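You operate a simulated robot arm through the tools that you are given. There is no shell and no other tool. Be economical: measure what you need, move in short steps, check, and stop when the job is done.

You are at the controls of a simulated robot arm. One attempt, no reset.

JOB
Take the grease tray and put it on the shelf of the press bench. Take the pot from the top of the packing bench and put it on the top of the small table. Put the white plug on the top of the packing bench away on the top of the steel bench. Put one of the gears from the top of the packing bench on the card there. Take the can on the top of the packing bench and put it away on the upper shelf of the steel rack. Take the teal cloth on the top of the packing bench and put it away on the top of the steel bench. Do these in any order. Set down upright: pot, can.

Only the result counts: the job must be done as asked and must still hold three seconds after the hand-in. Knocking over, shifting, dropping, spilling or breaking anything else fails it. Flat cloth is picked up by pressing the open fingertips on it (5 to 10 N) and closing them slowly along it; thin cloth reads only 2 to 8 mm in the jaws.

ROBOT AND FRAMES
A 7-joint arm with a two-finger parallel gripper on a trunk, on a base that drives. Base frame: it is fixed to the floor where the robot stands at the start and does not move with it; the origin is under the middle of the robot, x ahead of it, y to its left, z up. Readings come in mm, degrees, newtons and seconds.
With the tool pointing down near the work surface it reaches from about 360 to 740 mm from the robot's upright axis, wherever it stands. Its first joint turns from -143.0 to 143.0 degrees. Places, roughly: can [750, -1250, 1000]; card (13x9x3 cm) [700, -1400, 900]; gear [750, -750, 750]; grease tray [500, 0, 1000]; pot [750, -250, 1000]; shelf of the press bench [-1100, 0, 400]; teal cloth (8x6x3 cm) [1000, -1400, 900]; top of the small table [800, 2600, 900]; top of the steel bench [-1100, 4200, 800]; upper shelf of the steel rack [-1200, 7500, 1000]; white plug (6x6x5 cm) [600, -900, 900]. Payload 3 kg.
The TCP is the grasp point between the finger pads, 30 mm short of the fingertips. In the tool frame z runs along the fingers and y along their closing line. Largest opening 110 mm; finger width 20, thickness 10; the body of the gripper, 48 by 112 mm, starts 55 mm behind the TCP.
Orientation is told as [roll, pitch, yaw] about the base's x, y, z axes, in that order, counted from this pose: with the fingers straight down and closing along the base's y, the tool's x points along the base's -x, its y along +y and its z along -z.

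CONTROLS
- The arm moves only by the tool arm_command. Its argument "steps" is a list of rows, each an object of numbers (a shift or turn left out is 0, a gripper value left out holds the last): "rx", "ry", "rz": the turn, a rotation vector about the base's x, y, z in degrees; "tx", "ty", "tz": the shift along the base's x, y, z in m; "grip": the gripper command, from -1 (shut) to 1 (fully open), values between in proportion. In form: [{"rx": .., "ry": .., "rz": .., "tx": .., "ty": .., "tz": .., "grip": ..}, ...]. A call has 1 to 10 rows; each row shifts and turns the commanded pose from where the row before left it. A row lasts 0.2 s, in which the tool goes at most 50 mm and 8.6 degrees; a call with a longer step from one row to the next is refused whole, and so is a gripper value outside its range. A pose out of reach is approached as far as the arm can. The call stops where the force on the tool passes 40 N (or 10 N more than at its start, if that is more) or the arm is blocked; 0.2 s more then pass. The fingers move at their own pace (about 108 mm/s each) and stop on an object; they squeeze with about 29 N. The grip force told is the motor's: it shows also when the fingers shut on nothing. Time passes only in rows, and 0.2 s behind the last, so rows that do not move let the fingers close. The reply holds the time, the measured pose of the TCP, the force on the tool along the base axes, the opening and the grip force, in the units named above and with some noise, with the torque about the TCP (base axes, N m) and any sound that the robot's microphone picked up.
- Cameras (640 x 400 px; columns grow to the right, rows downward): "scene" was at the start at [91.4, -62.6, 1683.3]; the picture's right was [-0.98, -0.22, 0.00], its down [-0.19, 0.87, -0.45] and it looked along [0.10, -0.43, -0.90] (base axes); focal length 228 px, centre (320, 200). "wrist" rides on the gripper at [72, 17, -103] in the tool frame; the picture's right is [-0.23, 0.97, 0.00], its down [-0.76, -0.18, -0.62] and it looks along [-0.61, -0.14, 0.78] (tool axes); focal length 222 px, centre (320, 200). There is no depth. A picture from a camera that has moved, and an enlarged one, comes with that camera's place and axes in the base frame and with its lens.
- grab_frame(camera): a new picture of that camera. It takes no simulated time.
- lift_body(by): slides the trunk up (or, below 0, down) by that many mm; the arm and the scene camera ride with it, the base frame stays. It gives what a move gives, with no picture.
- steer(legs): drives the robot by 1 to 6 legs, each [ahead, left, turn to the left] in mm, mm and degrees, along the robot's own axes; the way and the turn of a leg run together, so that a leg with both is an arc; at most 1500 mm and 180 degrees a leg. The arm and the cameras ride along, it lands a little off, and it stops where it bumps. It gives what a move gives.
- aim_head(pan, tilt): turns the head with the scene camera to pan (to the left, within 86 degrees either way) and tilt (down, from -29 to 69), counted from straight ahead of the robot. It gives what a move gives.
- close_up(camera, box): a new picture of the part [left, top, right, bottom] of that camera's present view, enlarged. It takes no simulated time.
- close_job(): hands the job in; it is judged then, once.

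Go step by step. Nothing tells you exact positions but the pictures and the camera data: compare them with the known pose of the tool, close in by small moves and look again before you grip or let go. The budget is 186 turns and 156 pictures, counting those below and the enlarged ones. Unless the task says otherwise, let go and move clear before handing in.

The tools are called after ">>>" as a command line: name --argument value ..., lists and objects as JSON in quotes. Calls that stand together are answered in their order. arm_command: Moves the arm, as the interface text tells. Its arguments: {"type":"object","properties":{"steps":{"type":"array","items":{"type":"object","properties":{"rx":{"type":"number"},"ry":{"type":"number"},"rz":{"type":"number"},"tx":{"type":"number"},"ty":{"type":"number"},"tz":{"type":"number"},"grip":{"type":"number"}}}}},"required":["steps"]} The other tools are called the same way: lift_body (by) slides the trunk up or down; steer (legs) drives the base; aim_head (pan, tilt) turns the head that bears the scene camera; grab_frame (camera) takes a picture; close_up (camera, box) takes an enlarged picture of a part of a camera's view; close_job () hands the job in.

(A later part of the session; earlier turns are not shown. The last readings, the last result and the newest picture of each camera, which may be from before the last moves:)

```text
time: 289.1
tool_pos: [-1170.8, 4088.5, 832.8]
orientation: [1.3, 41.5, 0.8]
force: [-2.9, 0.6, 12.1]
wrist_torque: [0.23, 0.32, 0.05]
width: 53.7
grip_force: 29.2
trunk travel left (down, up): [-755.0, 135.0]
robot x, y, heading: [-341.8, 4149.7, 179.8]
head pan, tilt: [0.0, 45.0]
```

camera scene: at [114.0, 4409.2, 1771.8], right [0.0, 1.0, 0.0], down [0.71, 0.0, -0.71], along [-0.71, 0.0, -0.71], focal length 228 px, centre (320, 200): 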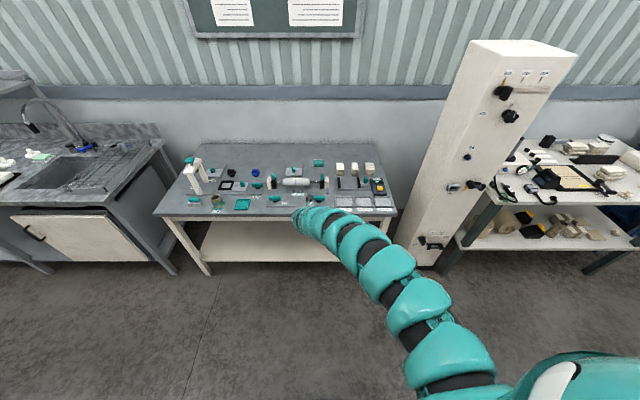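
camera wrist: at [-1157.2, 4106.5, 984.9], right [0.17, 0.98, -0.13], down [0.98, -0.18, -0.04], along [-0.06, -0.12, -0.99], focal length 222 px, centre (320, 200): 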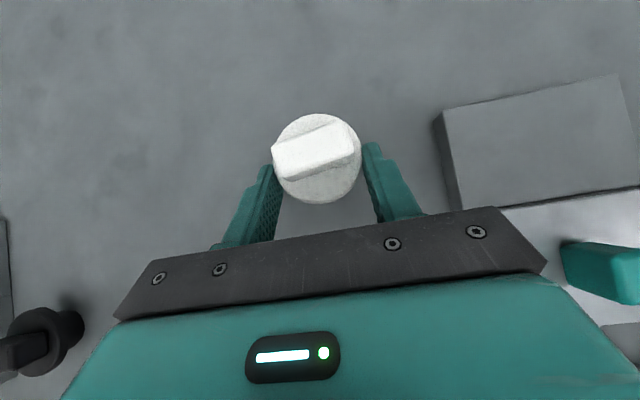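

Contact. Opening moderately and rising.

>>> arm_command --steps '[{"grip": 0.2}, {"grip": 0.4}, {"grip": 0.4}]'

>>> lift_body --by 135

>>> grab_frame --camera "wrist"

```text
time: 289.9
tool_pos: [-1170.8, 4090.2, 830.5]
orientation: [1.3, 41.3, 0.8]
force: [0.1, -0.2, 0.1]
wrist_torque: [0.02, -0.01, 0.01]
width: 77.1
grip_force: 0.0
trunk travel left (down, up): [-755.0, 135.0]
robot x, y, heading: [-347.8, 4145.8, 179.8]
head pan, tilt: [0.0, 45.0]
```

```text
time: 291.5
tool_pos: [-1170.4, 4091.9, 965.5]
orientation: [1.3, 41.2, 0.7]
force: [-0.4, 0.1, -0.7]
wrist_torque: [-0.03, 0.04, 0.01]
width: 77.1
grip_force: 0.0
trunk travel left (down, up): [-890.0, 0.0]
robot x, y, heading: [-348.2, 4147.4, 179.8]
head pan, tilt: [0.0, 45.0]
```

```text
56 pictures are left
camera wrist: at [-1157.6, 4106.6, 1091.7], right [0.17, 0.98, -0.13], down [0.98, -0.18, -0.04], along [-0.06, -0.12, -0.99], focal length 222 px, centre (320, 200)
```

wrist: 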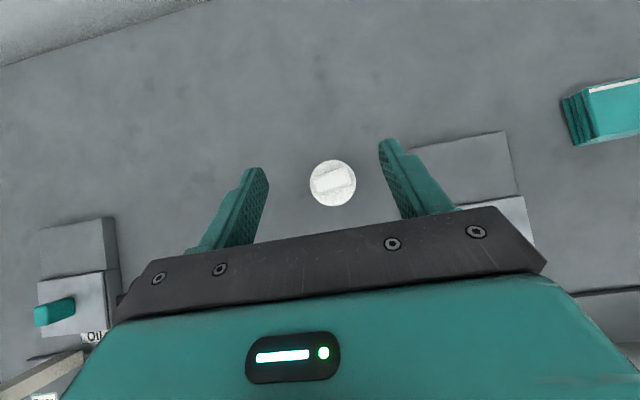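

Plug placed. Returning for the can.

>>> arm_command --steps '[{"tz": 0.015, "grip": 1}, {"tz": 0.015}, {}]'

>>> steer --legs '[[-620, 0, 0.2], [0, 0, 90], [1490, -140, 0], [1490, -140, 0], [1490, -140, 0], [600, -110, 0]]'

>>> steer --legs '[[0, 0, 90], [0, -370, 0]]'

>>> grab_frame --camera "wrist"

>>> grab_frame --camera "scene"

```text
time: 292.3
tool_pos: [-1170.2, 4091.3, 996.0]
orientation: [1.4, 41.3, 0.9]
force: [0.1, -0.1, -0.8]
wrist_torque: [-0.02, 0.02, 0.01]
width: 110.1
grip_force: 0.0
trunk travel left (down, up): [-890.0, 0.0]
robot x, y, heading: [-349.0, 4147.4, 179.8]
head pan, tilt: [0.0, 45.0]
```

```text
time: 323.8
tool_pos: [-22.4, -1780.3, 996.3]
orientation: [1.3, 41.3, 93.1]
force: [0.2, 0.3, 0.0]
wrist_torque: [-0.04, -0.01, -0.03]
width: 110.1
grip_force: 0.1
trunk travel left (down, up): [-890.0, 0.0]
robot x, y, heading: [-112.9, -961.3, -87.8]
head pan, tilt: [0.0, 45.0]
```

```text
time: 330.0
tool_pos: [726.0, -1237.1, 995.7]
orientation: [1.3, 41.3, -176.6]
force: [-0.4, -0.4, -0.6]
wrist_torque: [0.01, 0.03, 0.0]
width: 110.0
grip_force: 0.0
trunk travel left (down, up): [-890.0, 0.0]
robot x, y, heading: [-95.7, -1332.8, 2.8]
head pan, tilt: [0.0, 45.0]
```

```text
55 pictures are left
camera wrist: at [711.5, -1250.6, 1121.9], right [-0.12, -0.98, -0.13], down [-0.99, 0.13, -0.04], along [0.06, 0.13, -0.99], focal length 222 px, centre (320, 200)
```

wrist: 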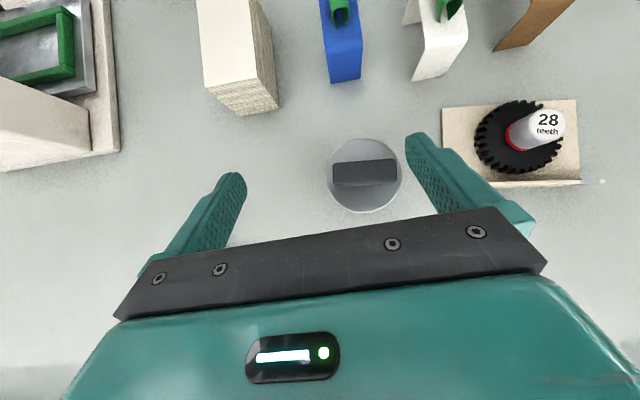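

```text
54 pictures are left
camera scene: at [64.2, -1326.7, 1771.8], right [0.05, -1.0, 0.0], down [-0.71, -0.03, -0.71], along [0.71, 0.03, -0.71], focal length 228 px, centre (320, 200)
```

scene: 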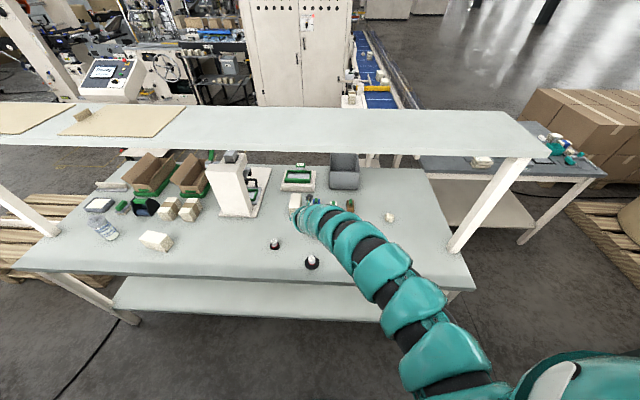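

Can centre ≈(739,-1267), ~64 mm diameter, lid z≈920, handle above. Centring over it and lowering partway.

>>> arm_command --steps '[{"tx": 0.003, "ty": -0.03}, {}]'

>>> lift_body --by -35

>>> grab_frame --camera "wrist"

```text
time: 330.6
tool_pos: [728.7, -1264.9, 997.4]
orientation: [1.3, 41.5, -176.3]
force: [0.0, 0.1, 0.0]
wrist_torque: [-0.01, 0.03, 0.01]
width: 110.1
grip_force: 0.1
trunk travel left (down, up): [-890.0, 0.0]
robot x, y, heading: [-96.3, -1329.3, 2.7]
head pan, tilt: [0.0, 45.0]
```

```text
time: 331.4
tool_pos: [728.9, -1265.0, 962.1]
orientation: [1.3, 41.4, -176.5]
force: [0.3, 0.4, -0.5]
wrist_torque: [-0.01, -0.02, 0.03]
width: 109.8
grip_force: 0.2
trunk travel left (down, up): [-855.0, 35.0]
robot x, y, heading: [-98.2, -1329.6, 2.6]
head pan, tilt: [0.0, 45.0]
```

```text
53 pictures are left
camera wrist: at [714.8, -1279.7, 1087.1], right [-0.12, -0.98, -0.13], down [-0.99, 0.13, -0.04], along [0.06, 0.13, -0.99], focal length 222 px, centre (320, 200)
```

wrist: 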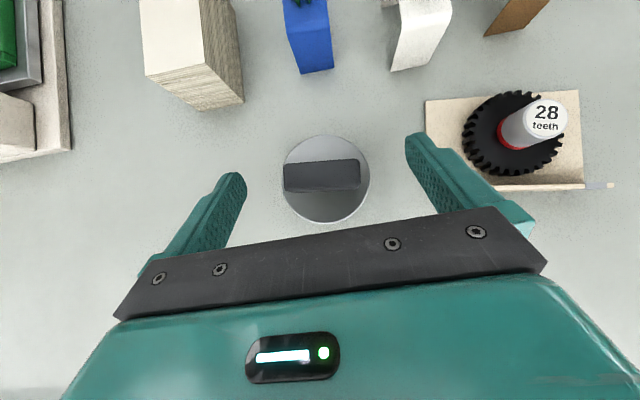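

Aligned. Lowering 58 mm and checking before closing.

>>> lift_body --by -58

>>> grab_frame --camera "wrist"

```text
time: 332.4
tool_pos: [728.6, -1265.9, 904.1]
orientation: [1.3, 41.4, -176.6]
force: [-0.6, -0.1, -0.1]
wrist_torque: [0.02, 0.04, 0.0]
width: 110.0
grip_force: 0.1
trunk travel left (down, up): [-797.0, 93.0]
robot x, y, heading: [-95.9, -1328.2, 2.6]
head pan, tilt: [0.0, 45.0]
```

```text
52 pictures are left
camera wrist: at [714.8, -1279.6, 1029.1], right [-0.12, -0.98, -0.13], down [-0.99, 0.13, -0.04], along [0.06, 0.13, -0.99], focal length 222 px, centre (320, 200)
```

wrist: 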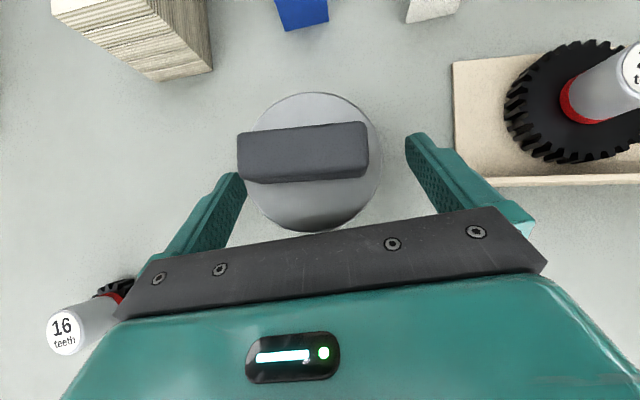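

Fingers straddle the can well. Closing.

>>> arm_command --steps '[{"grip": 0.5}, {"grip": 0.2}, {"grip": -0.2}, {"grip": -1}, {"grip": -1}]'

>>> grab_frame --camera "wrist"

```text
time: 333.6
tool_pos: [729.1, -1265.9, 903.4]
orientation: [1.3, 41.2, -176.5]
force: [-0.1, 0.2, -0.1]
wrist_torque: [0.03, -0.02, 0.0]
width: 57.6
grip_force: 28.8
trunk travel left (down, up): [-797.0, 93.0]
robot x, y, heading: [-93.4, -1329.1, 2.8]
head pan, tilt: [0.0, 45.0]
heard: snap
```

```text
51 pictures are left
camera wrist: at [714.9, -1279.6, 1029.0], right [-0.12, -0.98, -0.13], down [-0.99, 0.13, -0.04], along [0.06, 0.13, -0.99], focal length 222 px, centre (320, 200)
```

wrist: 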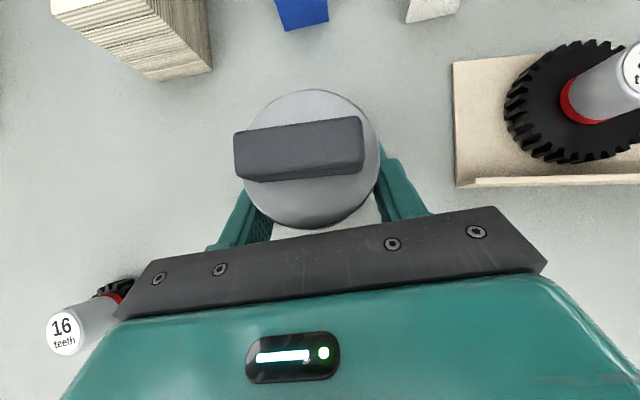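

A "snap" was heard on closing. Inspecting the can before moving anything.

>>> close_up --camera "wrist" --box '[200, 70, 440, 250]'

>>> aim_head --pan 20 --tilt 50

>>> grab_frame --camera "scene"

```text
2.22 times, centred on (320, 160) of wrist
camera zoom: at [714.9, -1279.6, 1029.0], right [-0.12, -0.98, -0.13], down [-0.99, 0.13, -0.04], along [0.06, 0.13, -0.99], focal length 494 px, centre (320, 289)
```

zoom: 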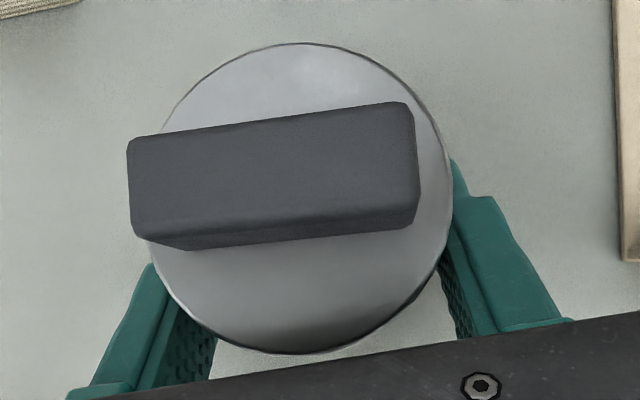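

```text
time: 334.4
tool_pos: [728.6, -1266.5, 903.1]
orientation: [1.4, 41.4, -176.5]
force: [-0.3, -0.3, 0.8]
wrist_torque: [0.01, 0.01, -0.03]
width: 58.0
grip_force: 29.4
trunk travel left (down, up): [-797.0, 93.0]
robot x, y, heading: [-97.4, -1333.4, 2.9]
head pan, tilt: [20.0, 50.0]
```

```text
49 pictures are left
camera scene: at [53.9, -1299.9, 1671.9], right [0.38, -0.92, 0.0], down [-0.71, -0.29, -0.64], along [0.59, 0.25, -0.77], focal length 228 px, centre (320, 200)
```

scene: 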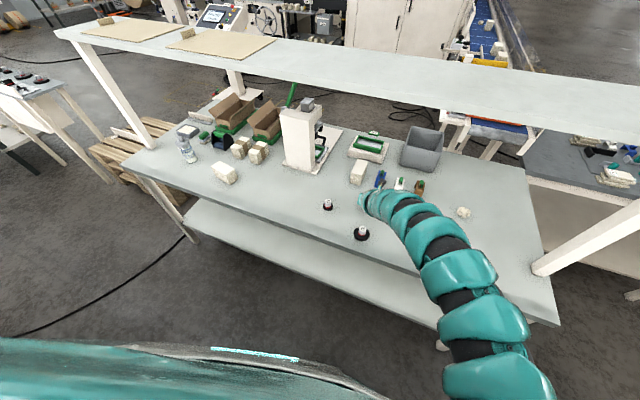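

The can appears intact. Lifting slightly to see that everything comes along.

>>> lift_body --by 60

>>> grab_frame --camera "wrist"

>>> close_up --camera "scene" --box '[320, 150, 440, 250]'

```text
time: 335.4
tool_pos: [730.3, -1265.9, 962.0]
orientation: [1.3, 41.3, -176.5]
force: [-0.6, -0.5, -0.1]
wrist_torque: [0.0, 0.04, 0.0]
width: 58.0
grip_force: 28.7
trunk travel left (down, up): [-857.0, 33.0]
robot x, y, heading: [-98.3, -1338.0, 2.6]
head pan, tilt: [20.0, 50.0]
```

```text
48 pictures are left
camera wrist: at [715.1, -1279.7, 1088.7], right [-0.13, -0.98, -0.13], down [-0.99, 0.13, -0.04], along [0.05, 0.13, -0.99], focal length 222 px, centre (320, 200)
```

wrist: 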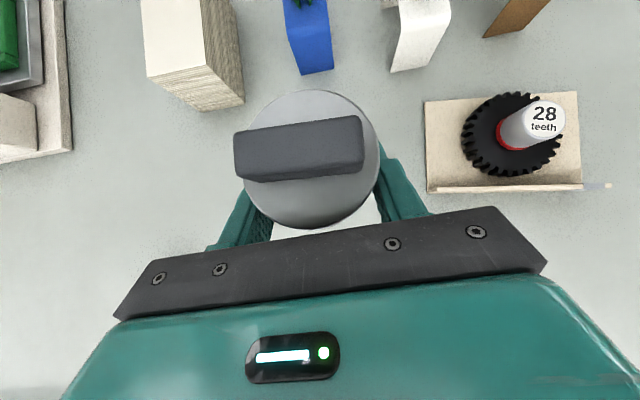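

```text
4.00 times, centred on (380, 200) of scene
camera zoom: at [54.3, -1299.9, 1731.9], right [0.38, -0.92, 0.0], down [-0.71, -0.29, -0.64], along [0.59, 0.25, -0.77], focal length 912 px, centre (80, 200)
```

zoom: 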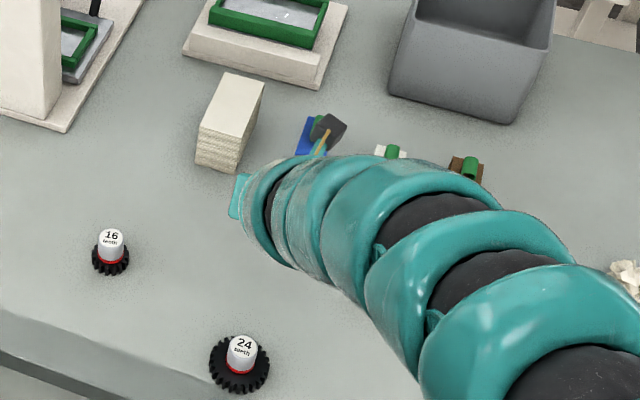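

The whole can came up. Heading for the steel rack.

>>> lift_body --by 30

>>> steer --legs '[[-265, 0, 0], [0, 0, 87.3], [1480, -40, 0], [1490, -50, 0], [1490, -50, 0], [1490, -30, 0]]'

>>> aim_head --pan 30 --tilt 20

>>> grab_frame --camera "scene"

```text
time: 336.2
tool_pos: [729.4, -1265.5, 993.4]
orientation: [1.3, 41.3, -176.5]
force: [0.0, -0.2, -1.5]
wrist_torque: [-0.04, 0.02, -0.01]
width: 57.7
grip_force: 29.9
trunk travel left (down, up): [-887.0, 3.0]
robot x, y, heading: [-93.7, -1328.4, 2.6]
head pan, tilt: [20.0, 50.0]
```

```text
time: 369.8
tool_pos: [-114.4, 5439.4, 993.3]
orientation: [1.3, 41.3, -91.1]
force: [-0.6, -0.3, -0.4]
wrist_torque: [-0.01, -0.01, 0.02]
width: 57.0
grip_force: 29.1
trunk travel left (down, up): [-887.0, 3.0]
robot x, y, heading: [-113.4, 4613.1, 88.1]
head pan, tilt: [20.0, 50.0]
```

```text
time: 370.7
tool_pos: [-114.5, 5439.1, 992.6]
orientation: [1.4, 41.4, -91.2]
force: [0.9, -0.4, -0.6]
wrist_torque: [-0.01, 0.01, -0.02]
width: 56.7
grip_force: 28.9
trunk travel left (down, up): [-887.0, 3.0]
robot x, y, heading: [-112.7, 4610.9, 87.8]
head pan, tilt: [30.0, 20.0]
```

```text
46 pictures are left
camera scene: at [-157.4, 4773.5, 1807.4], right [0.88, 0.47, 0.0], down [0.16, -0.3, -0.94], along [-0.44, 0.83, -0.34], focal length 228 px, centre (320, 200)
```

scene: 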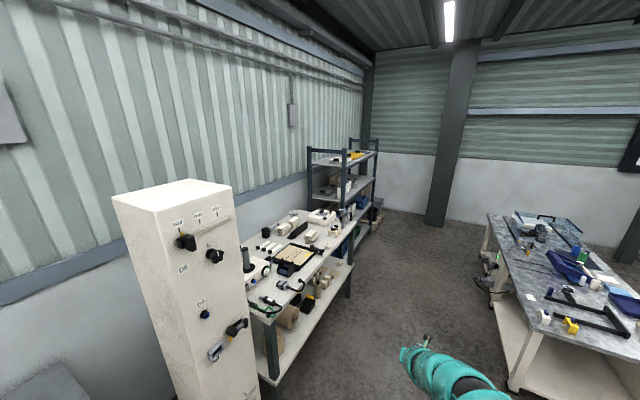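

The rack is at the end of the left side. Driving closer to view its shelves.

>>> steer --legs '[[1450, 0, 2]]'

>>> aim_head --pan 40 --tilt 22

>>> grab_frame --camera "scene"

>>> grab_frame --camera "wrist"

```text
time: 377.9
tool_pos: [-119.0, 6892.9, 991.3]
orientation: [1.4, 41.3, -88.9]
force: [-0.4, 0.8, -0.3]
wrist_torque: [-0.02, 0.02, 0.03]
width: 56.2
grip_force: 28.7
trunk travel left (down, up): [-887.0, 3.0]
robot x, y, heading: [-91.9, 6070.8, 90.0]
head pan, tilt: [30.0, 20.0]
```

```text
time: 378.7
tool_pos: [-120.5, 6891.9, 993.3]
orientation: [1.3, 41.2, -88.9]
force: [0.7, 0.7, -1.4]
wrist_torque: [-0.04, 0.05, -0.03]
width: 56.4
grip_force: 29.0
trunk travel left (down, up): [-887.0, 3.0]
robot x, y, heading: [-92.4, 6061.3, 90.1]
head pan, tilt: [40.0, 22.0]
```

```text
45 pictures are left
camera scene: at [-152.3, 6216.6, 1804.2], right [0.77, 0.64, 0.0], down [0.24, -0.29, -0.93], along [-0.6, 0.71, -0.37], focal length 228 px, centre (320, 200)
```

scene: 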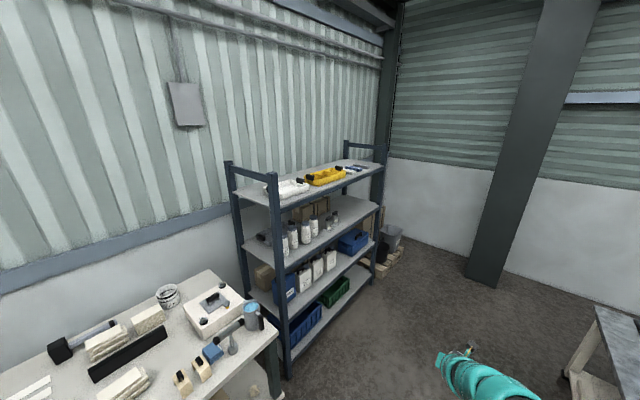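

```text
44 pictures are left
camera wrist: at [-105.9, 6880.3, 1118.7], right [0.98, -0.17, -0.13], down [-0.17, -0.98, -0.04], along [-0.13, 0.06, -0.99], focal length 222 px, centre (320, 200)
```

wrist: 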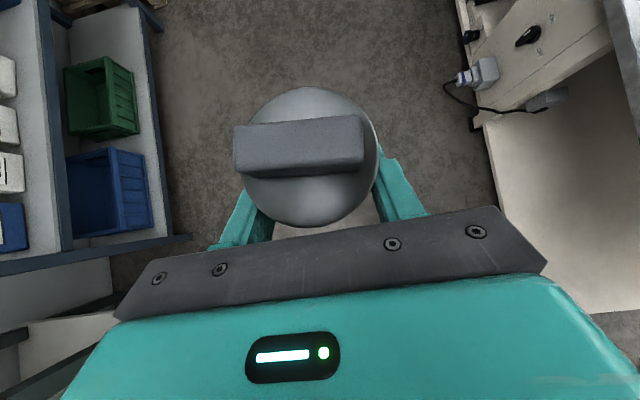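

Rack front is at x≈-995, y 6880–8100; shelves at ≈1390, ≈980, lower ones. "Upper shelf" (≈1000) is the 980 one with bottles. Testing whether the arm can rise 80 mm.

>>> arm_command --steps '[{"tz": 0.02}, {"tz": 0.02}, {"tz": 0.02}, {"tz": 0.02}, {}]'

>>> close_up --camera "scene" --box '[210, 130, 410, 310]'

```text
time: 379.9
tool_pos: [-118.3, 6892.5, 1072.3]
orientation: [1.3, 41.3, -89.0]
force: [0.5, -0.6, -0.7]
wrist_torque: [0.0, 0.01, 0.01]
width: 56.1
grip_force: 28.6
trunk travel left (down, up): [-887.0, 3.0]
robot x, y, heading: [-91.5, 6064.4, 90.3]
head pan, tilt: [40.0, 22.0]
```

```text
2.22 times, centred on (310, 220) of scene
camera zoom: at [-152.2, 6217.0, 1804.2], right [0.77, 0.64, 0.0], down [0.24, -0.29, -0.93], along [-0.6, 0.71, -0.37], focal length 506 px, centre (342, 156)
```

zoom: 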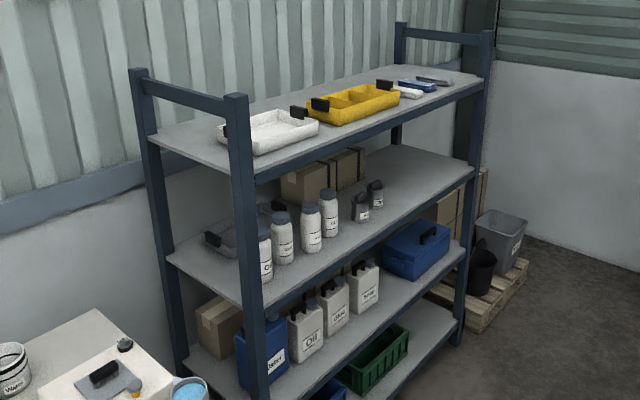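

The can belongs beside the two similar cans on the 980 mm shelf; the right part (y≈7650–8000) is free. Turning and strafing in front of it.

>>> steer --legs '[[0, -150, 0], [0, 0, 90], [0, -1450, 0], [0, -270, 0]]'

>>> aim_head --pan 10 --tilt 30

>>> grab_frame --camera "scene"

>>> grab_frame --camera "wrist"

```text
time: 393.4
tool_pos: [-796.5, 7738.6, 1073.3]
orientation: [1.3, 41.3, 2.5]
force: [0.2, 0.0, -0.1]
wrist_torque: [-0.03, -0.04, 0.03]
width: 56.0
grip_force: 28.4
trunk travel left (down, up): [-887.0, 3.0]
robot x, y, heading: [27.7, 7787.8, -178.5]
head pan, tilt: [40.0, 22.0]
```

```text
time: 394.3
tool_pos: [-796.4, 7736.1, 1073.9]
orientation: [1.2, 41.3, 2.4]
force: [-0.5, -0.5, -0.1]
wrist_torque: [-0.01, -0.02, -0.02]
width: 55.5
grip_force: 29.2
trunk travel left (down, up): [-887.0, 3.0]
robot x, y, heading: [31.1, 7788.5, -178.5]
head pan, tilt: [10.0, 30.0]
```

```text
42 pictures are left
camera scene: at [-142.6, 7765.5, 1791.4], right [-0.2, 0.98, 0.0], down [0.49, 0.1, -0.87], along [-0.85, -0.17, -0.5], focal length 228 px, centre (320, 200)
```

scene: 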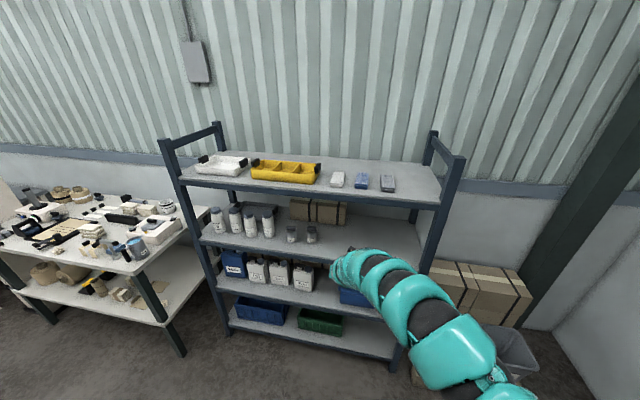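

```text
41 pictures are left
camera wrist: at [-783.7, 7754.0, 1198.7], right [0.14, 0.98, -0.13], down [0.99, -0.15, -0.04], along [-0.06, -0.13, -0.99], focal length 222 px, centre (320, 200)
```

wrist: 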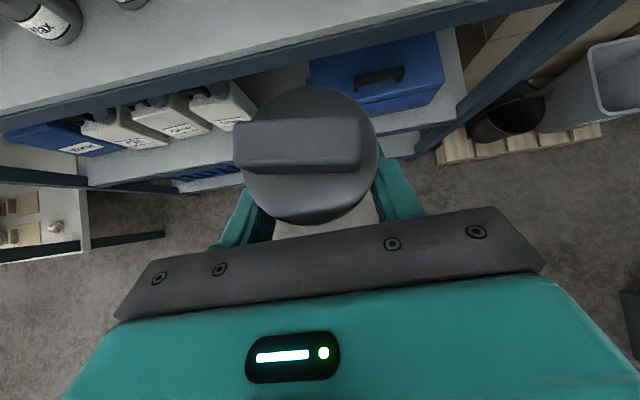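

>>> close_up --camera "scene" --box '[200, 170, 400, 300]'

>>> close_up --camera "wrist" --box '[180, 0, 460, 130]'

```text
3.08 times, centred on (300, 235) of scene
camera zoom: at [-142.6, 7765.5, 1791.4], right [-0.2, 0.98, 0.0], down [0.49, 0.1, -0.87], along [-0.85, -0.17, -0.5], focal length 701 px, centre (382, 92)
```

zoom: 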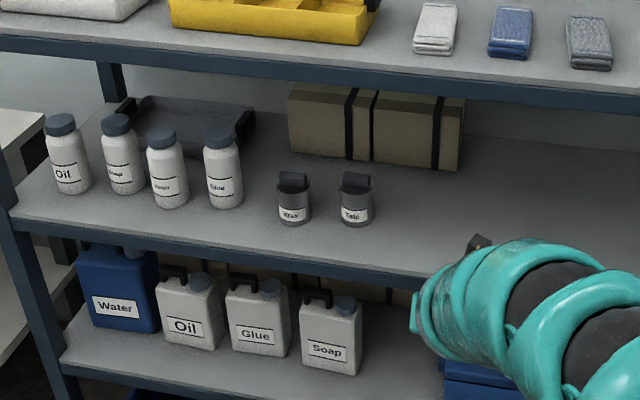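

```text
2.29 times, centred on (320, 65) of wrist
camera zoom: at [-783.7, 7754.0, 1198.7], right [0.14, 0.98, -0.13], down [0.99, -0.15, -0.04], along [-0.06, -0.13, -0.99], focal length 508 px, centre (320, 509)
```

zoom: 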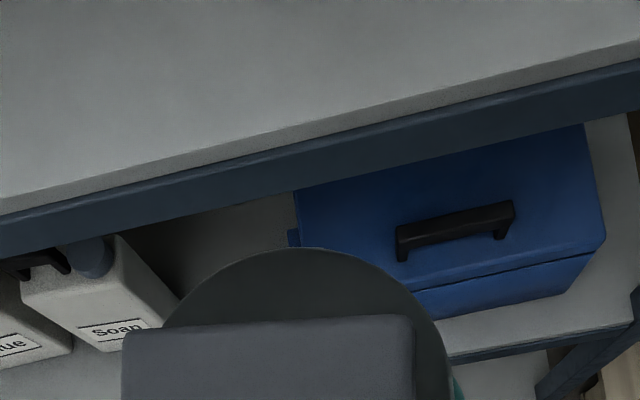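

Shelf surface z≈955, front edge x≈-1003. The spot at y≈7735 is free (Talc can is at 7520). Advancing 266 mm.

>>> steer --legs '[[180, 0, 0]]'

>>> grab_frame --camera "wrist"

```text
time: 395.9
tool_pos: [-976.5, 7733.5, 1071.5]
orientation: [1.3, 41.3, 2.3]
force: [-0.7, -0.3, -0.2]
wrist_torque: [0.0, -0.01, 0.01]
width: 55.6
grip_force: 29.0
trunk travel left (down, up): [-887.0, 3.0]
robot x, y, heading: [-151.4, 7784.4, -178.6]
head pan, tilt: [10.0, 30.0]
heard: snap
```

```text
38 pictures are left
camera wrist: at [-964.3, 7750.3, 1197.8], right [0.15, 0.98, -0.13], down [0.99, -0.15, -0.04], along [-0.06, -0.13, -0.99], focal length 222 px, centre (320, 200)
```

wrist: 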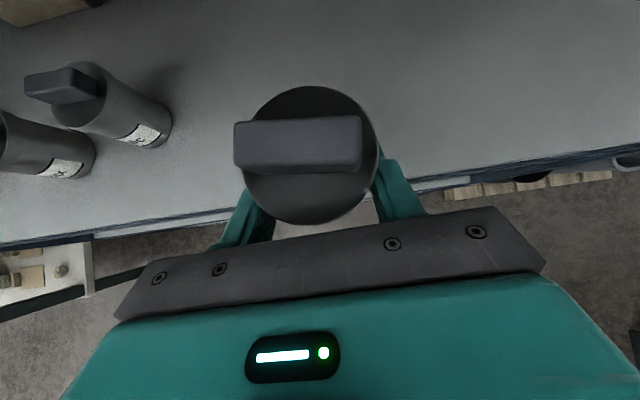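

>>> steer --legs '[[85, 0, 0]]'

>>> arm_command --steps '[{"tz": -0.02}, {"tz": -0.02}, {"tz": -0.01}, {"tz": -0.005}, {"tz": -0.004}, {"tz": -0.003}, {"tz": -0.003}, {}]'

>>> grab_frame --camera "wrist"

```text
time: 396.9
tool_pos: [-1062.8, 7732.4, 1071.9]
orientation: [1.3, 41.2, 2.3]
force: [0.6, 0.7, -0.4]
wrist_torque: [-0.03, -0.01, -0.02]
width: 55.6
grip_force: 28.7
trunk travel left (down, up): [-887.0, 3.0]
robot x, y, heading: [-237.5, 7783.5, -178.9]
head pan, tilt: [10.0, 30.0]
```

```text
time: 398.7
tool_pos: [-1061.7, 7731.9, 1007.9]
orientation: [1.4, 41.3, 2.3]
force: [-0.2, -0.9, -0.4]
wrist_torque: [-0.01, 0.02, -0.02]
width: 56.0
grip_force: 29.1
trunk travel left (down, up): [-887.0, 3.0]
robot x, y, heading: [-239.2, 7777.3, -178.9]
head pan, tilt: [10.0, 30.0]
```

```text
37 pictures are left
camera wrist: at [-1049.4, 7748.7, 1133.3], right [0.15, 0.98, -0.13], down [0.99, -0.15, -0.04], along [-0.06, -0.13, -0.99], focal length 222 px, centre (320, 200)
```

wrist: 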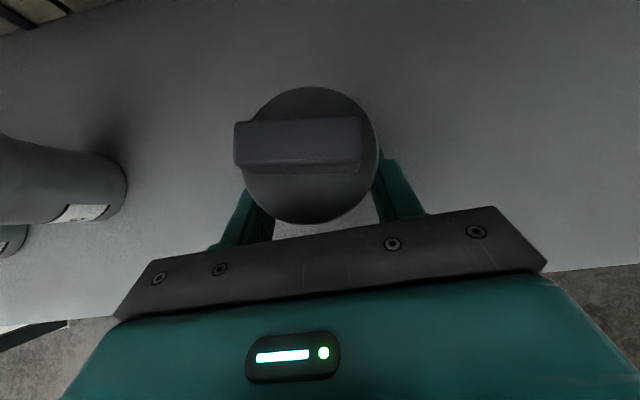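

Inside over the shelf. Feeling for contact in 2 mm steps.

>>> arm_command --steps '[{"tz": -0.003}, {"tz": -0.003}, {"tz": -0.002}, {"tz": -0.002}, {"tz": -0.002}, {"tz": -0.002}, {"tz": -0.002}, {}]'

```text
time: 400.5
tool_pos: [-1059.6, 7731.3, 993.0]
orientation: [1.3, 41.4, 2.4]
force: [-2.1, 1.5, 21.6]
wrist_torque: [-0.34, 0.24, -0.01]
width: 55.8
grip_force: 29.3
trunk travel left (down, up): [-887.0, 3.0]
robot x, y, heading: [-236.6, 7777.5, -178.5]
head pan, tilt: [10.0, 30.0]
```

Contact. Easing 1 mm, opening, then retreating straight back and up.

>>> arm_command --steps '[{"tz": 0.001}, {"grip": 0.3}, {"grip": 0.6}, {"grip": 1}, {}]'

>>> grab_frame --camera "wrist"

```text
time: 401.7
tool_pos: [-1062.5, 7732.3, 991.8]
orientation: [1.4, 41.3, 2.3]
force: [0.6, 0.4, 0.8]
wrist_torque: [-0.02, 0.02, -0.01]
width: 110.1
grip_force: 0.0
trunk travel left (down, up): [-887.0, 3.0]
robot x, y, heading: [-235.0, 7778.3, -178.6]
head pan, tilt: [10.0, 30.0]
```

```text
36 pictures are left
camera wrist: at [-1049.3, 7748.9, 1118.2], right [0.15, 0.98, -0.13], down [0.99, -0.15, -0.04], along [-0.06, -0.13, -0.99], focal length 222 px, centre (320, 200)
```

wrist: 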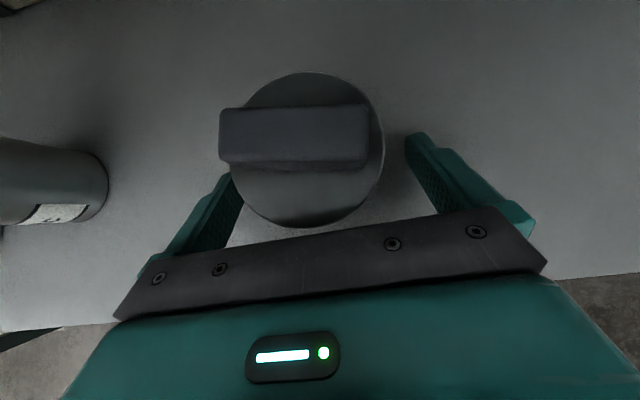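

Can stands. Backing straight out and checking.

>>> steer --legs '[[-250, 0, 0]]'

>>> close_up --camera "scene" --box '[240, 190, 440, 300]'

>>> grab_frame --camera "wrist"

```text
time: 403.6
tool_pos: [-813.3, 7739.8, 993.4]
orientation: [1.3, 41.3, 2.2]
force: [0.3, 0.0, 0.2]
wrist_torque: [0.02, -0.02, -0.01]
width: 110.1
grip_force: 0.1
trunk travel left (down, up): [-887.0, 3.0]
robot x, y, heading: [12.7, 7786.9, -178.7]
head pan, tilt: [10.0, 30.0]
```

```text
3.20 times, centred on (340, 245) of scene
camera zoom: at [-158.7, 7765.1, 1791.5], right [-0.2, 0.98, 0.0], down [0.49, 0.1, -0.87], along [-0.85, -0.17, -0.5], focal length 729 px, centre (256, 56)
```

zoom: 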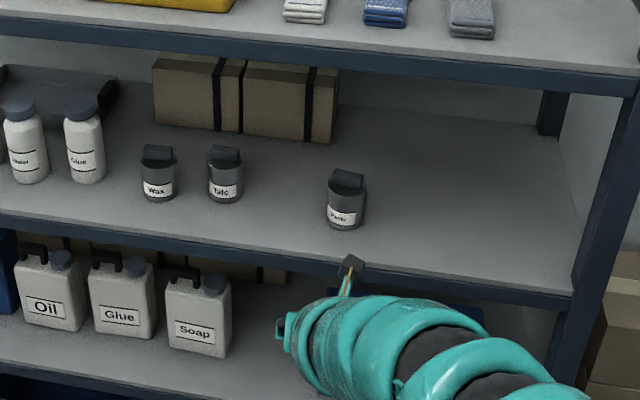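

```text
34 pictures are left
camera wrist: at [-800.3, 7756.1, 1119.1], right [0.15, 0.98, -0.13], down [0.99, -0.15, -0.04], along [-0.06, -0.13, -0.99], focal length 222 px, centre (320, 200)
```

wrist: 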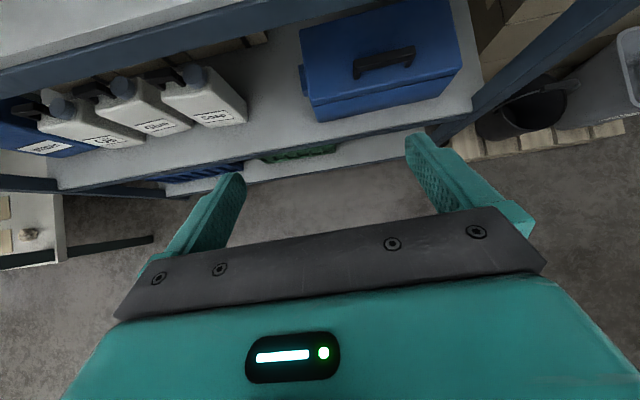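

Can stands upright on the shelf next to its siblings. Now going back; I'll look at the small table on the way.

>>> steer --legs '[[0, 0, 89], [1490, -60, 0], [1490, -60, 0], [1490, 0, 0], [300, 0, 0]]'

>>> aim_head --pan 75 --tilt 40

>>> grab_frame --camera "scene"

```text
time: 430.4
tool_pos: [-27.6, 2186.0, 992.3]
orientation: [1.3, 41.3, 91.6]
force: [0.5, 0.2, 0.4]
wrist_torque: [0.03, 0.06, -0.01]
width: 109.8
grip_force: 0.0
trunk travel left (down, up): [-887.0, 3.0]
robot x, y, heading: [-65.0, 3009.0, -89.4]
head pan, tilt: [10.0, 30.0]
```

```text
time: 431.7
tool_pos: [-29.8, 2186.3, 993.8]
orientation: [1.3, 41.3, 91.5]
force: [0.4, -0.7, -0.5]
wrist_torque: [0.05, -0.01, 0.01]
width: 110.0
grip_force: 0.0
trunk travel left (down, up): [-887.0, 3.0]
robot x, y, heading: [-64.8, 3007.1, -89.6]
head pan, tilt: [75.0, 40.0]
```

```text
33 pictures are left
camera scene: at [15.6, 2908.6, 1776.1], right [-0.25, -0.97, 0.0], down [-0.62, 0.16, -0.77], along [0.74, -0.19, -0.64], focal length 228 px, centre (320, 200)
```

scene: 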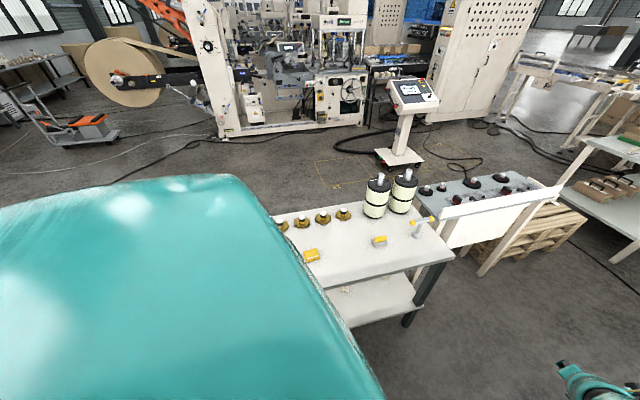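

The small table is the white one around y≈2150–2900, front x≈500. Continuing to the pot.

>>> steer --legs '[[1490, -130, 0], [1490, -130, 0], [345, 0, 0], [0, 0, 89.6]]'

>>> aim_head --pan 0 --tilt 45

>>> grab_frame --camera "wrist"

>>> grab_frame --camera "scene"

```text
time: 451.8
tool_pos: [561.0, -295.4, 992.6]
orientation: [1.3, 41.3, -178.6]
force: [0.7, 0.5, -0.4]
wrist_torque: [-0.02, 0.02, -0.01]
width: 109.8
grip_force: 0.1
trunk travel left (down, up): [-887.0, 3.0]
robot x, y, heading: [-262.6, -326.3, 0.5]
head pan, tilt: [75.0, 40.0]
```

```text
time: 453.3
tool_pos: [561.0, -294.6, 993.2]
orientation: [1.3, 41.2, -178.7]
force: [-1.1, -1.0, 0.3]
wrist_torque: [-0.02, 0.03, -0.01]
width: 109.8
grip_force: 0.1
trunk travel left (down, up): [-887.0, 3.0]
robot x, y, heading: [-263.4, -325.0, 0.4]
head pan, tilt: [0.0, 45.0]
```

```text
32 pictures are left
camera wrist: at [546.4, -308.6, 1118.4], right [-0.16, -0.98, -0.13], down [-0.98, 0.17, -0.04], along [0.06, 0.13, -0.99], focal length 222 px, centre (320, 200)
```

wrist: 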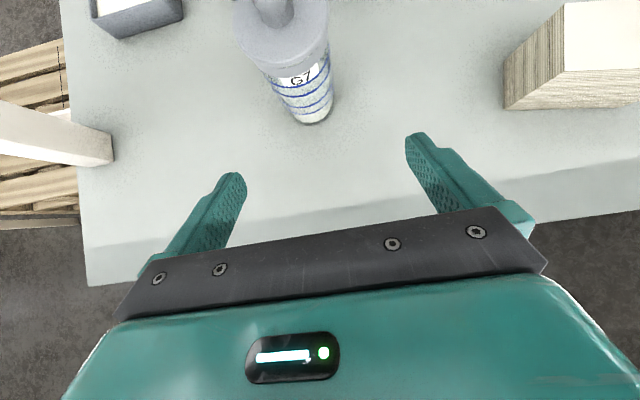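

```text
31 pictures are left
camera scene: at [-105.1, -328.9, 1768.8], right [0.01, -1.0, 0.0], down [-0.71, 0.0, -0.71], along [0.71, 0.0, -0.71], focal length 228 px, centre (320, 200)
```

scene: 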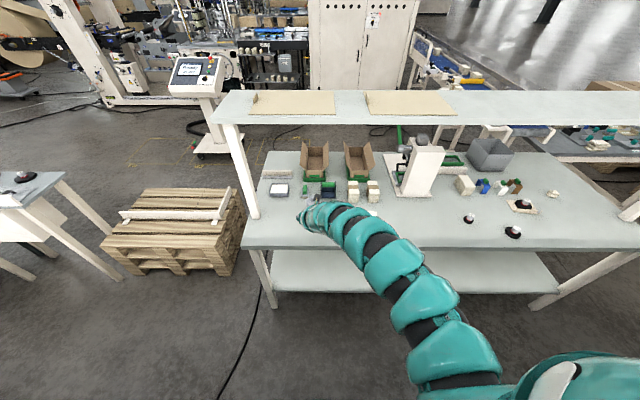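

The pot ("G7", lid with knob, top ≈1020) stands at ≈(677,-282). I'll grip its upper body at TCP z≈940 approaching horizontally: lower first, then advance.

>>> lift_body --by -53

>>> arm_command --steps '[{"ty": 0.0125}, {}]'

>>> grab_frame --camera "wrist"

```text
time: 454.2
tool_pos: [562.0, -294.9, 940.1]
orientation: [1.4, 41.4, -178.7]
force: [0.1, -1.1, -0.8]
wrist_torque: [0.03, -0.02, -0.04]
width: 110.1
grip_force: 0.2
trunk travel left (down, up): [-834.0, 56.0]
robot x, y, heading: [-261.2, -324.1, 0.2]
head pan, tilt: [0.0, 45.0]
```

```text
time: 454.9
tool_pos: [561.1, -283.5, 939.1]
orientation: [1.4, 41.3, -178.8]
force: [-0.6, -0.6, 0.4]
wrist_torque: [-0.01, 0.02, 0.01]
width: 110.1
grip_force: 0.0
trunk travel left (down, up): [-834.0, 56.0]
robot x, y, heading: [-264.5, -326.8, 0.5]
head pan, tilt: [0.0, 45.0]
```

```text
30 pictures are left
camera wrist: at [546.4, -297.0, 1065.5], right [-0.16, -0.98, -0.13], down [-0.98, 0.17, -0.04], along [0.06, 0.13, -0.99], focal length 222 px, centre (320, 200)
```

wrist: 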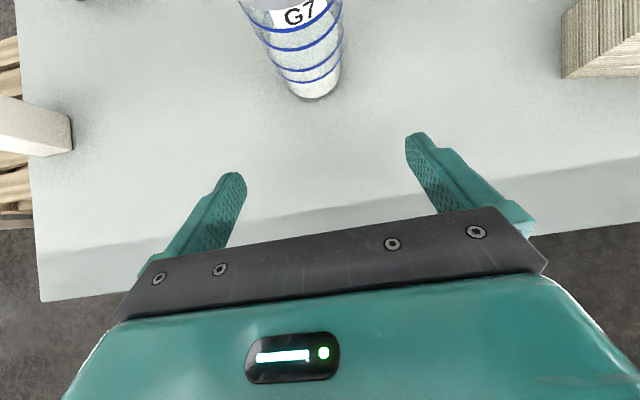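

Base centre ≈(679,-281). Driving 60 mm then checking.

>>> steer --legs '[[60, 0, 0]]'

>>> grab_frame --camera "wrist"

>>> close_up --camera "scene" --box '[260, 150, 360, 260]'

```text
time: 455.8
tool_pos: [622.0, -282.8, 938.6]
orientation: [1.3, 41.3, -178.8]
force: [-0.1, -0.2, -0.7]
wrist_torque: [-0.01, 0.01, 0.01]
width: 110.2
grip_force: 0.1
trunk travel left (down, up): [-834.0, 56.0]
robot x, y, heading: [-206.6, -323.9, 0.3]
head pan, tilt: [0.0, 45.0]
```

```text
29 pictures are left
camera wrist: at [607.6, -296.3, 1064.1], right [-0.16, -0.98, -0.13], down [-0.98, 0.17, -0.04], along [0.06, 0.12, -0.99], focal length 222 px, centre (320, 200)
```

wrist: 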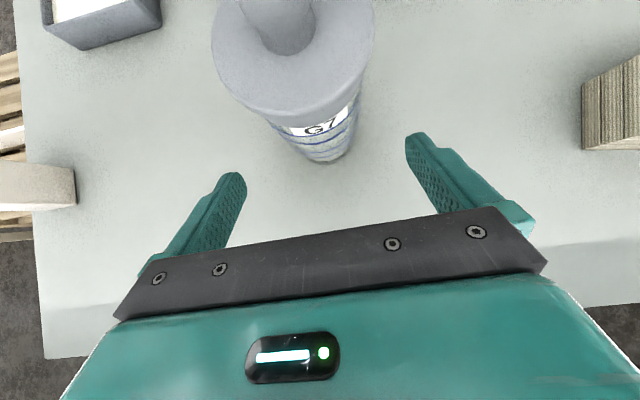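

```text
3.64 times, centred on (310, 205) of scene
camera zoom: at [-42.8, -328.6, 1715.5], right [0.01, -1.0, 0.0], down [-0.71, 0.0, -0.71], along [0.71, 0.0, -0.71], focal length 829 px, centre (356, 182)
```

zoom: 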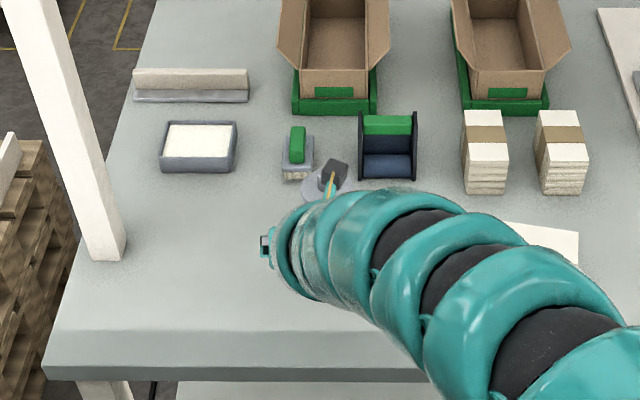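

Lid is wider (~67 mm) at z≈965–980, so I'll stop the TCP at x≈664, z≈936. Advancing 42 mm.

>>> lift_body --by -3

>>> steer --legs '[[42, 0, 0]]'

>>> grab_frame --camera "wrist"

```text
time: 456.3
tool_pos: [620.8, -283.0, 934.9]
orientation: [1.4, 41.4, -178.8]
force: [0.6, -0.2, -0.1]
wrist_torque: [0.01, -0.01, -0.04]
width: 110.0
grip_force: 0.1
trunk travel left (down, up): [-831.0, 59.0]
robot x, y, heading: [-204.3, -329.7, 0.3]
head pan, tilt: [0.0, 45.0]
```

```text
time: 457.2
tool_pos: [665.2, -282.5, 935.5]
orientation: [1.3, 41.2, -178.7]
force: [0.6, 0.3, -0.8]
wrist_torque: [0.0, 0.01, 0.01]
width: 109.8
grip_force: 0.0
trunk travel left (down, up): [-831.0, 59.0]
robot x, y, heading: [-163.7, -326.5, 0.2]
head pan, tilt: [0.0, 45.0]
```

```text
27 pictures are left
camera wrist: at [649.9, -295.8, 1060.9], right [-0.16, -0.98, -0.13], down [-0.98, 0.17, -0.04], along [0.06, 0.12, -0.99], focal length 222 px, centre (320, 200)
```

wrist: 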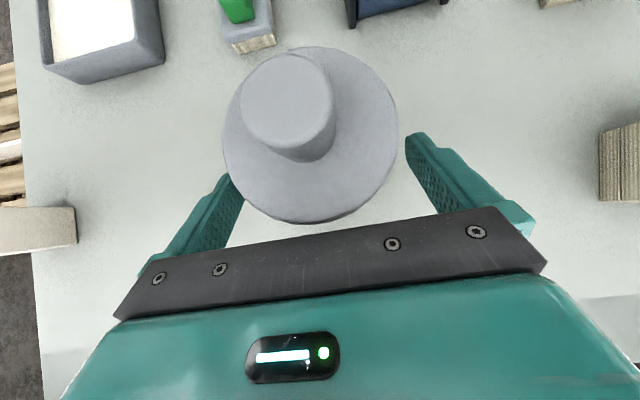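

Lid centre ≈(681,-285). Nudging -3 mm in y and closing slowly.

>>> arm_command --steps '[{"ty": -0.003}, {"grip": 0.6}, {"grip": 0.4}, {"grip": 0.2}, {"grip": 0.1}, {"grip": 0.0}, {"grip": -0.1}, {"grip": -0.2}, {"grip": -1}, {"grip": -1}]'

>>> grab_frame --camera "wrist"

```text
time: 459.4
tool_pos: [663.3, -285.7, 936.9]
orientation: [1.3, 41.3, -178.7]
force: [-0.2, 0.9, 0.9]
wrist_torque: [0.13, -0.06, 0.0]
width: 57.7
grip_force: 28.8
trunk travel left (down, up): [-831.0, 59.0]
robot x, y, heading: [-160.3, -327.0, 0.2]
head pan, tilt: [0.0, 45.0]
```

```text
26 pictures are left
camera wrist: at [648.1, -298.7, 1062.8], right [-0.16, -0.98, -0.13], down [-0.98, 0.17, -0.04], along [0.06, 0.13, -0.99], focal length 222 px, centre (320, 200)
```

wrist: 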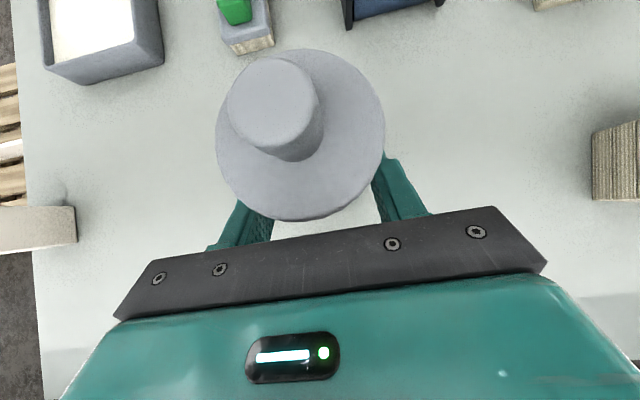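

Gripped at 57.7 mm. Lifting by the trunk, then slightly with the arm.

>>> lift_body --by 57

>>> grab_frame --camera "wrist"

```text
time: 460.4
tool_pos: [661.5, -285.8, 993.9]
orientation: [1.3, 41.3, -178.8]
force: [-0.4, 0.5, -1.6]
wrist_torque: [-0.02, -0.01, -0.04]
width: 57.4
grip_force: 29.3
trunk travel left (down, up): [-888.0, 2.0]
robot x, y, heading: [-163.7, -327.8, 0.4]
head pan, tilt: [0.0, 45.0]
```

```text
25 pictures are left
camera wrist: at [648.3, -299.0, 1119.3], right [-0.16, -0.98, -0.13], down [-0.98, 0.17, -0.04], along [0.06, 0.12, -0.99], focal length 222 px, centre (320, 200)
```

wrist: 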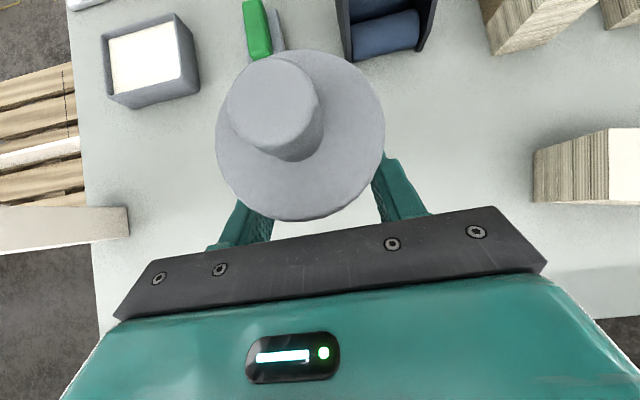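

Held upright. Raising and retracting the arm a little before travelling.

>>> arm_command --steps '[{"tz": 0.012, "grip": -1}, {"tz": 0.012}, {"tz": 0.012}, {"tz": 0.012}, {"tx": -0.02}, {"tx": -0.02}, {"tx": -0.02}, {"tx": -0.02}, {}]'

```text
time: 462.4
tool_pos: [582.5, -286.4, 1040.7]
orientation: [1.3, 41.4, -178.8]
force: [0.2, 0.1, -1.5]
wrist_torque: [0.0, 0.05, 0.0]
width: 57.4
grip_force: 29.5
trunk travel left (down, up): [-888.0, 2.0]
robot x, y, heading: [-162.8, -329.5, 0.1]
head pan, tilt: [0.0, 45.0]
```

>>> steer --legs '[[-190, 0, 0], [0, 0, 90], [1450, -40, 0], [1400, 0, 0], [0, 0, -90]]'

>>> aim_head --pan 0 --tilt 42

>>> grab_frame --camera "scene"

>>> grab_frame --camera "wrist"

```text
time: 485.0
tool_pos: [377.7, 2579.4, 1042.6]
orientation: [1.3, 41.3, -177.5]
force: [-1.0, -1.0, -1.9]
wrist_torque: [0.02, 0.04, 0.01]
width: 56.7
grip_force: 29.2
trunk travel left (down, up): [-888.0, 2.0]
robot x, y, heading: [-366.3, 2522.3, 1.6]
head pan, tilt: [0.0, 45.0]
```

```text
time: 485.6
tool_pos: [377.2, 2578.4, 1042.6]
orientation: [1.4, 41.3, -177.4]
force: [0.1, -0.1, -1.6]
wrist_torque: [-0.01, 0.02, 0.02]
width: 56.7
grip_force: 29.0
trunk travel left (down, up): [-888.0, 2.0]
robot x, y, heading: [-368.1, 2517.3, 1.8]
head pan, tilt: [0.0, 42.0]
```

```text
24 pictures are left
camera scene: at [-205.2, 2523.5, 1774.1], right [0.03, -1.0, 0.0], down [-0.67, -0.02, -0.74], along [0.74, 0.02, -0.67], focal length 228 px, centre (320, 200)
```

scene: 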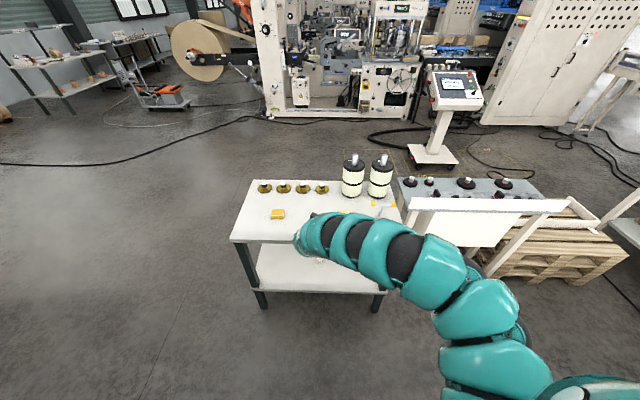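

```text
23 pictures are left
camera wrist: at [363.1, 2565.7, 1167.9], right [-0.14, -0.98, -0.13], down [-0.99, 0.15, -0.04], along [0.06, 0.13, -0.99], focal length 222 px, centre (320, 200)
```

wrist: 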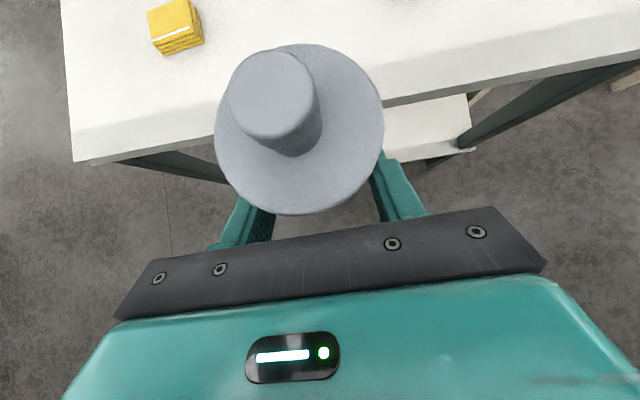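

Small table top z≈855, front x≈502, y≈2150–3000. Free spot at ≈(680,2600) between the sponge and another yellow piece. Approaching.

>>> steer --legs '[[0, 44, -1.8], [285, 0, 0]]'

>>> grab_frame --camera "wrist"

>>> grab_frame --camera "scene"

```text
time: 488.1
tool_pos: [662.0, 2597.5, 1041.4]
orientation: [1.4, 41.1, -179.4]
force: [-0.2, -0.3, -1.6]
wrist_torque: [0.03, 0.0, 0.0]
width: 56.7
grip_force: 29.1
trunk travel left (down, up): [-888.0, 2.0]
robot x, y, heading: [-85.2, 2568.1, -0.5]
head pan, tilt: [0.0, 42.0]
```

```text
22 pictures are left
camera wrist: at [647.1, 2584.6, 1167.4], right [-0.17, -0.98, -0.13], down [-0.98, 0.18, -0.04], along [0.06, 0.12, -0.99], focal length 222 px, centre (320, 200)
```

wrist: 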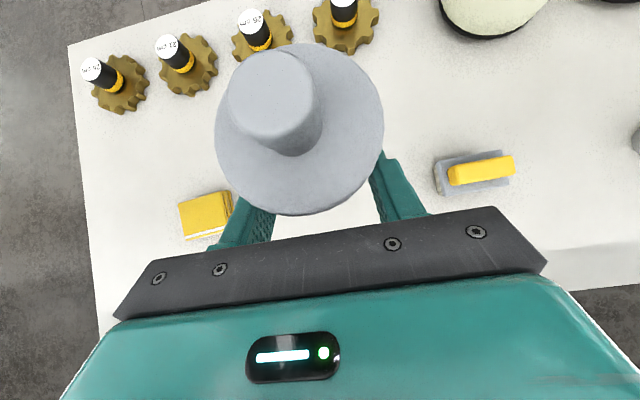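

```text
21 pictures are left
camera scene: at [78.3, 2561.1, 1774.0], right [-0.01, -1.0, 0.0], down [-0.67, 0.0, -0.74], along [0.74, 0.0, -0.67], focal length 228 px, centre (320, 200)
```

scene: 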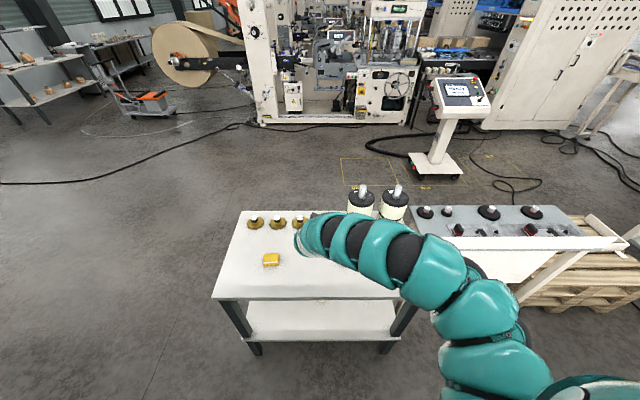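

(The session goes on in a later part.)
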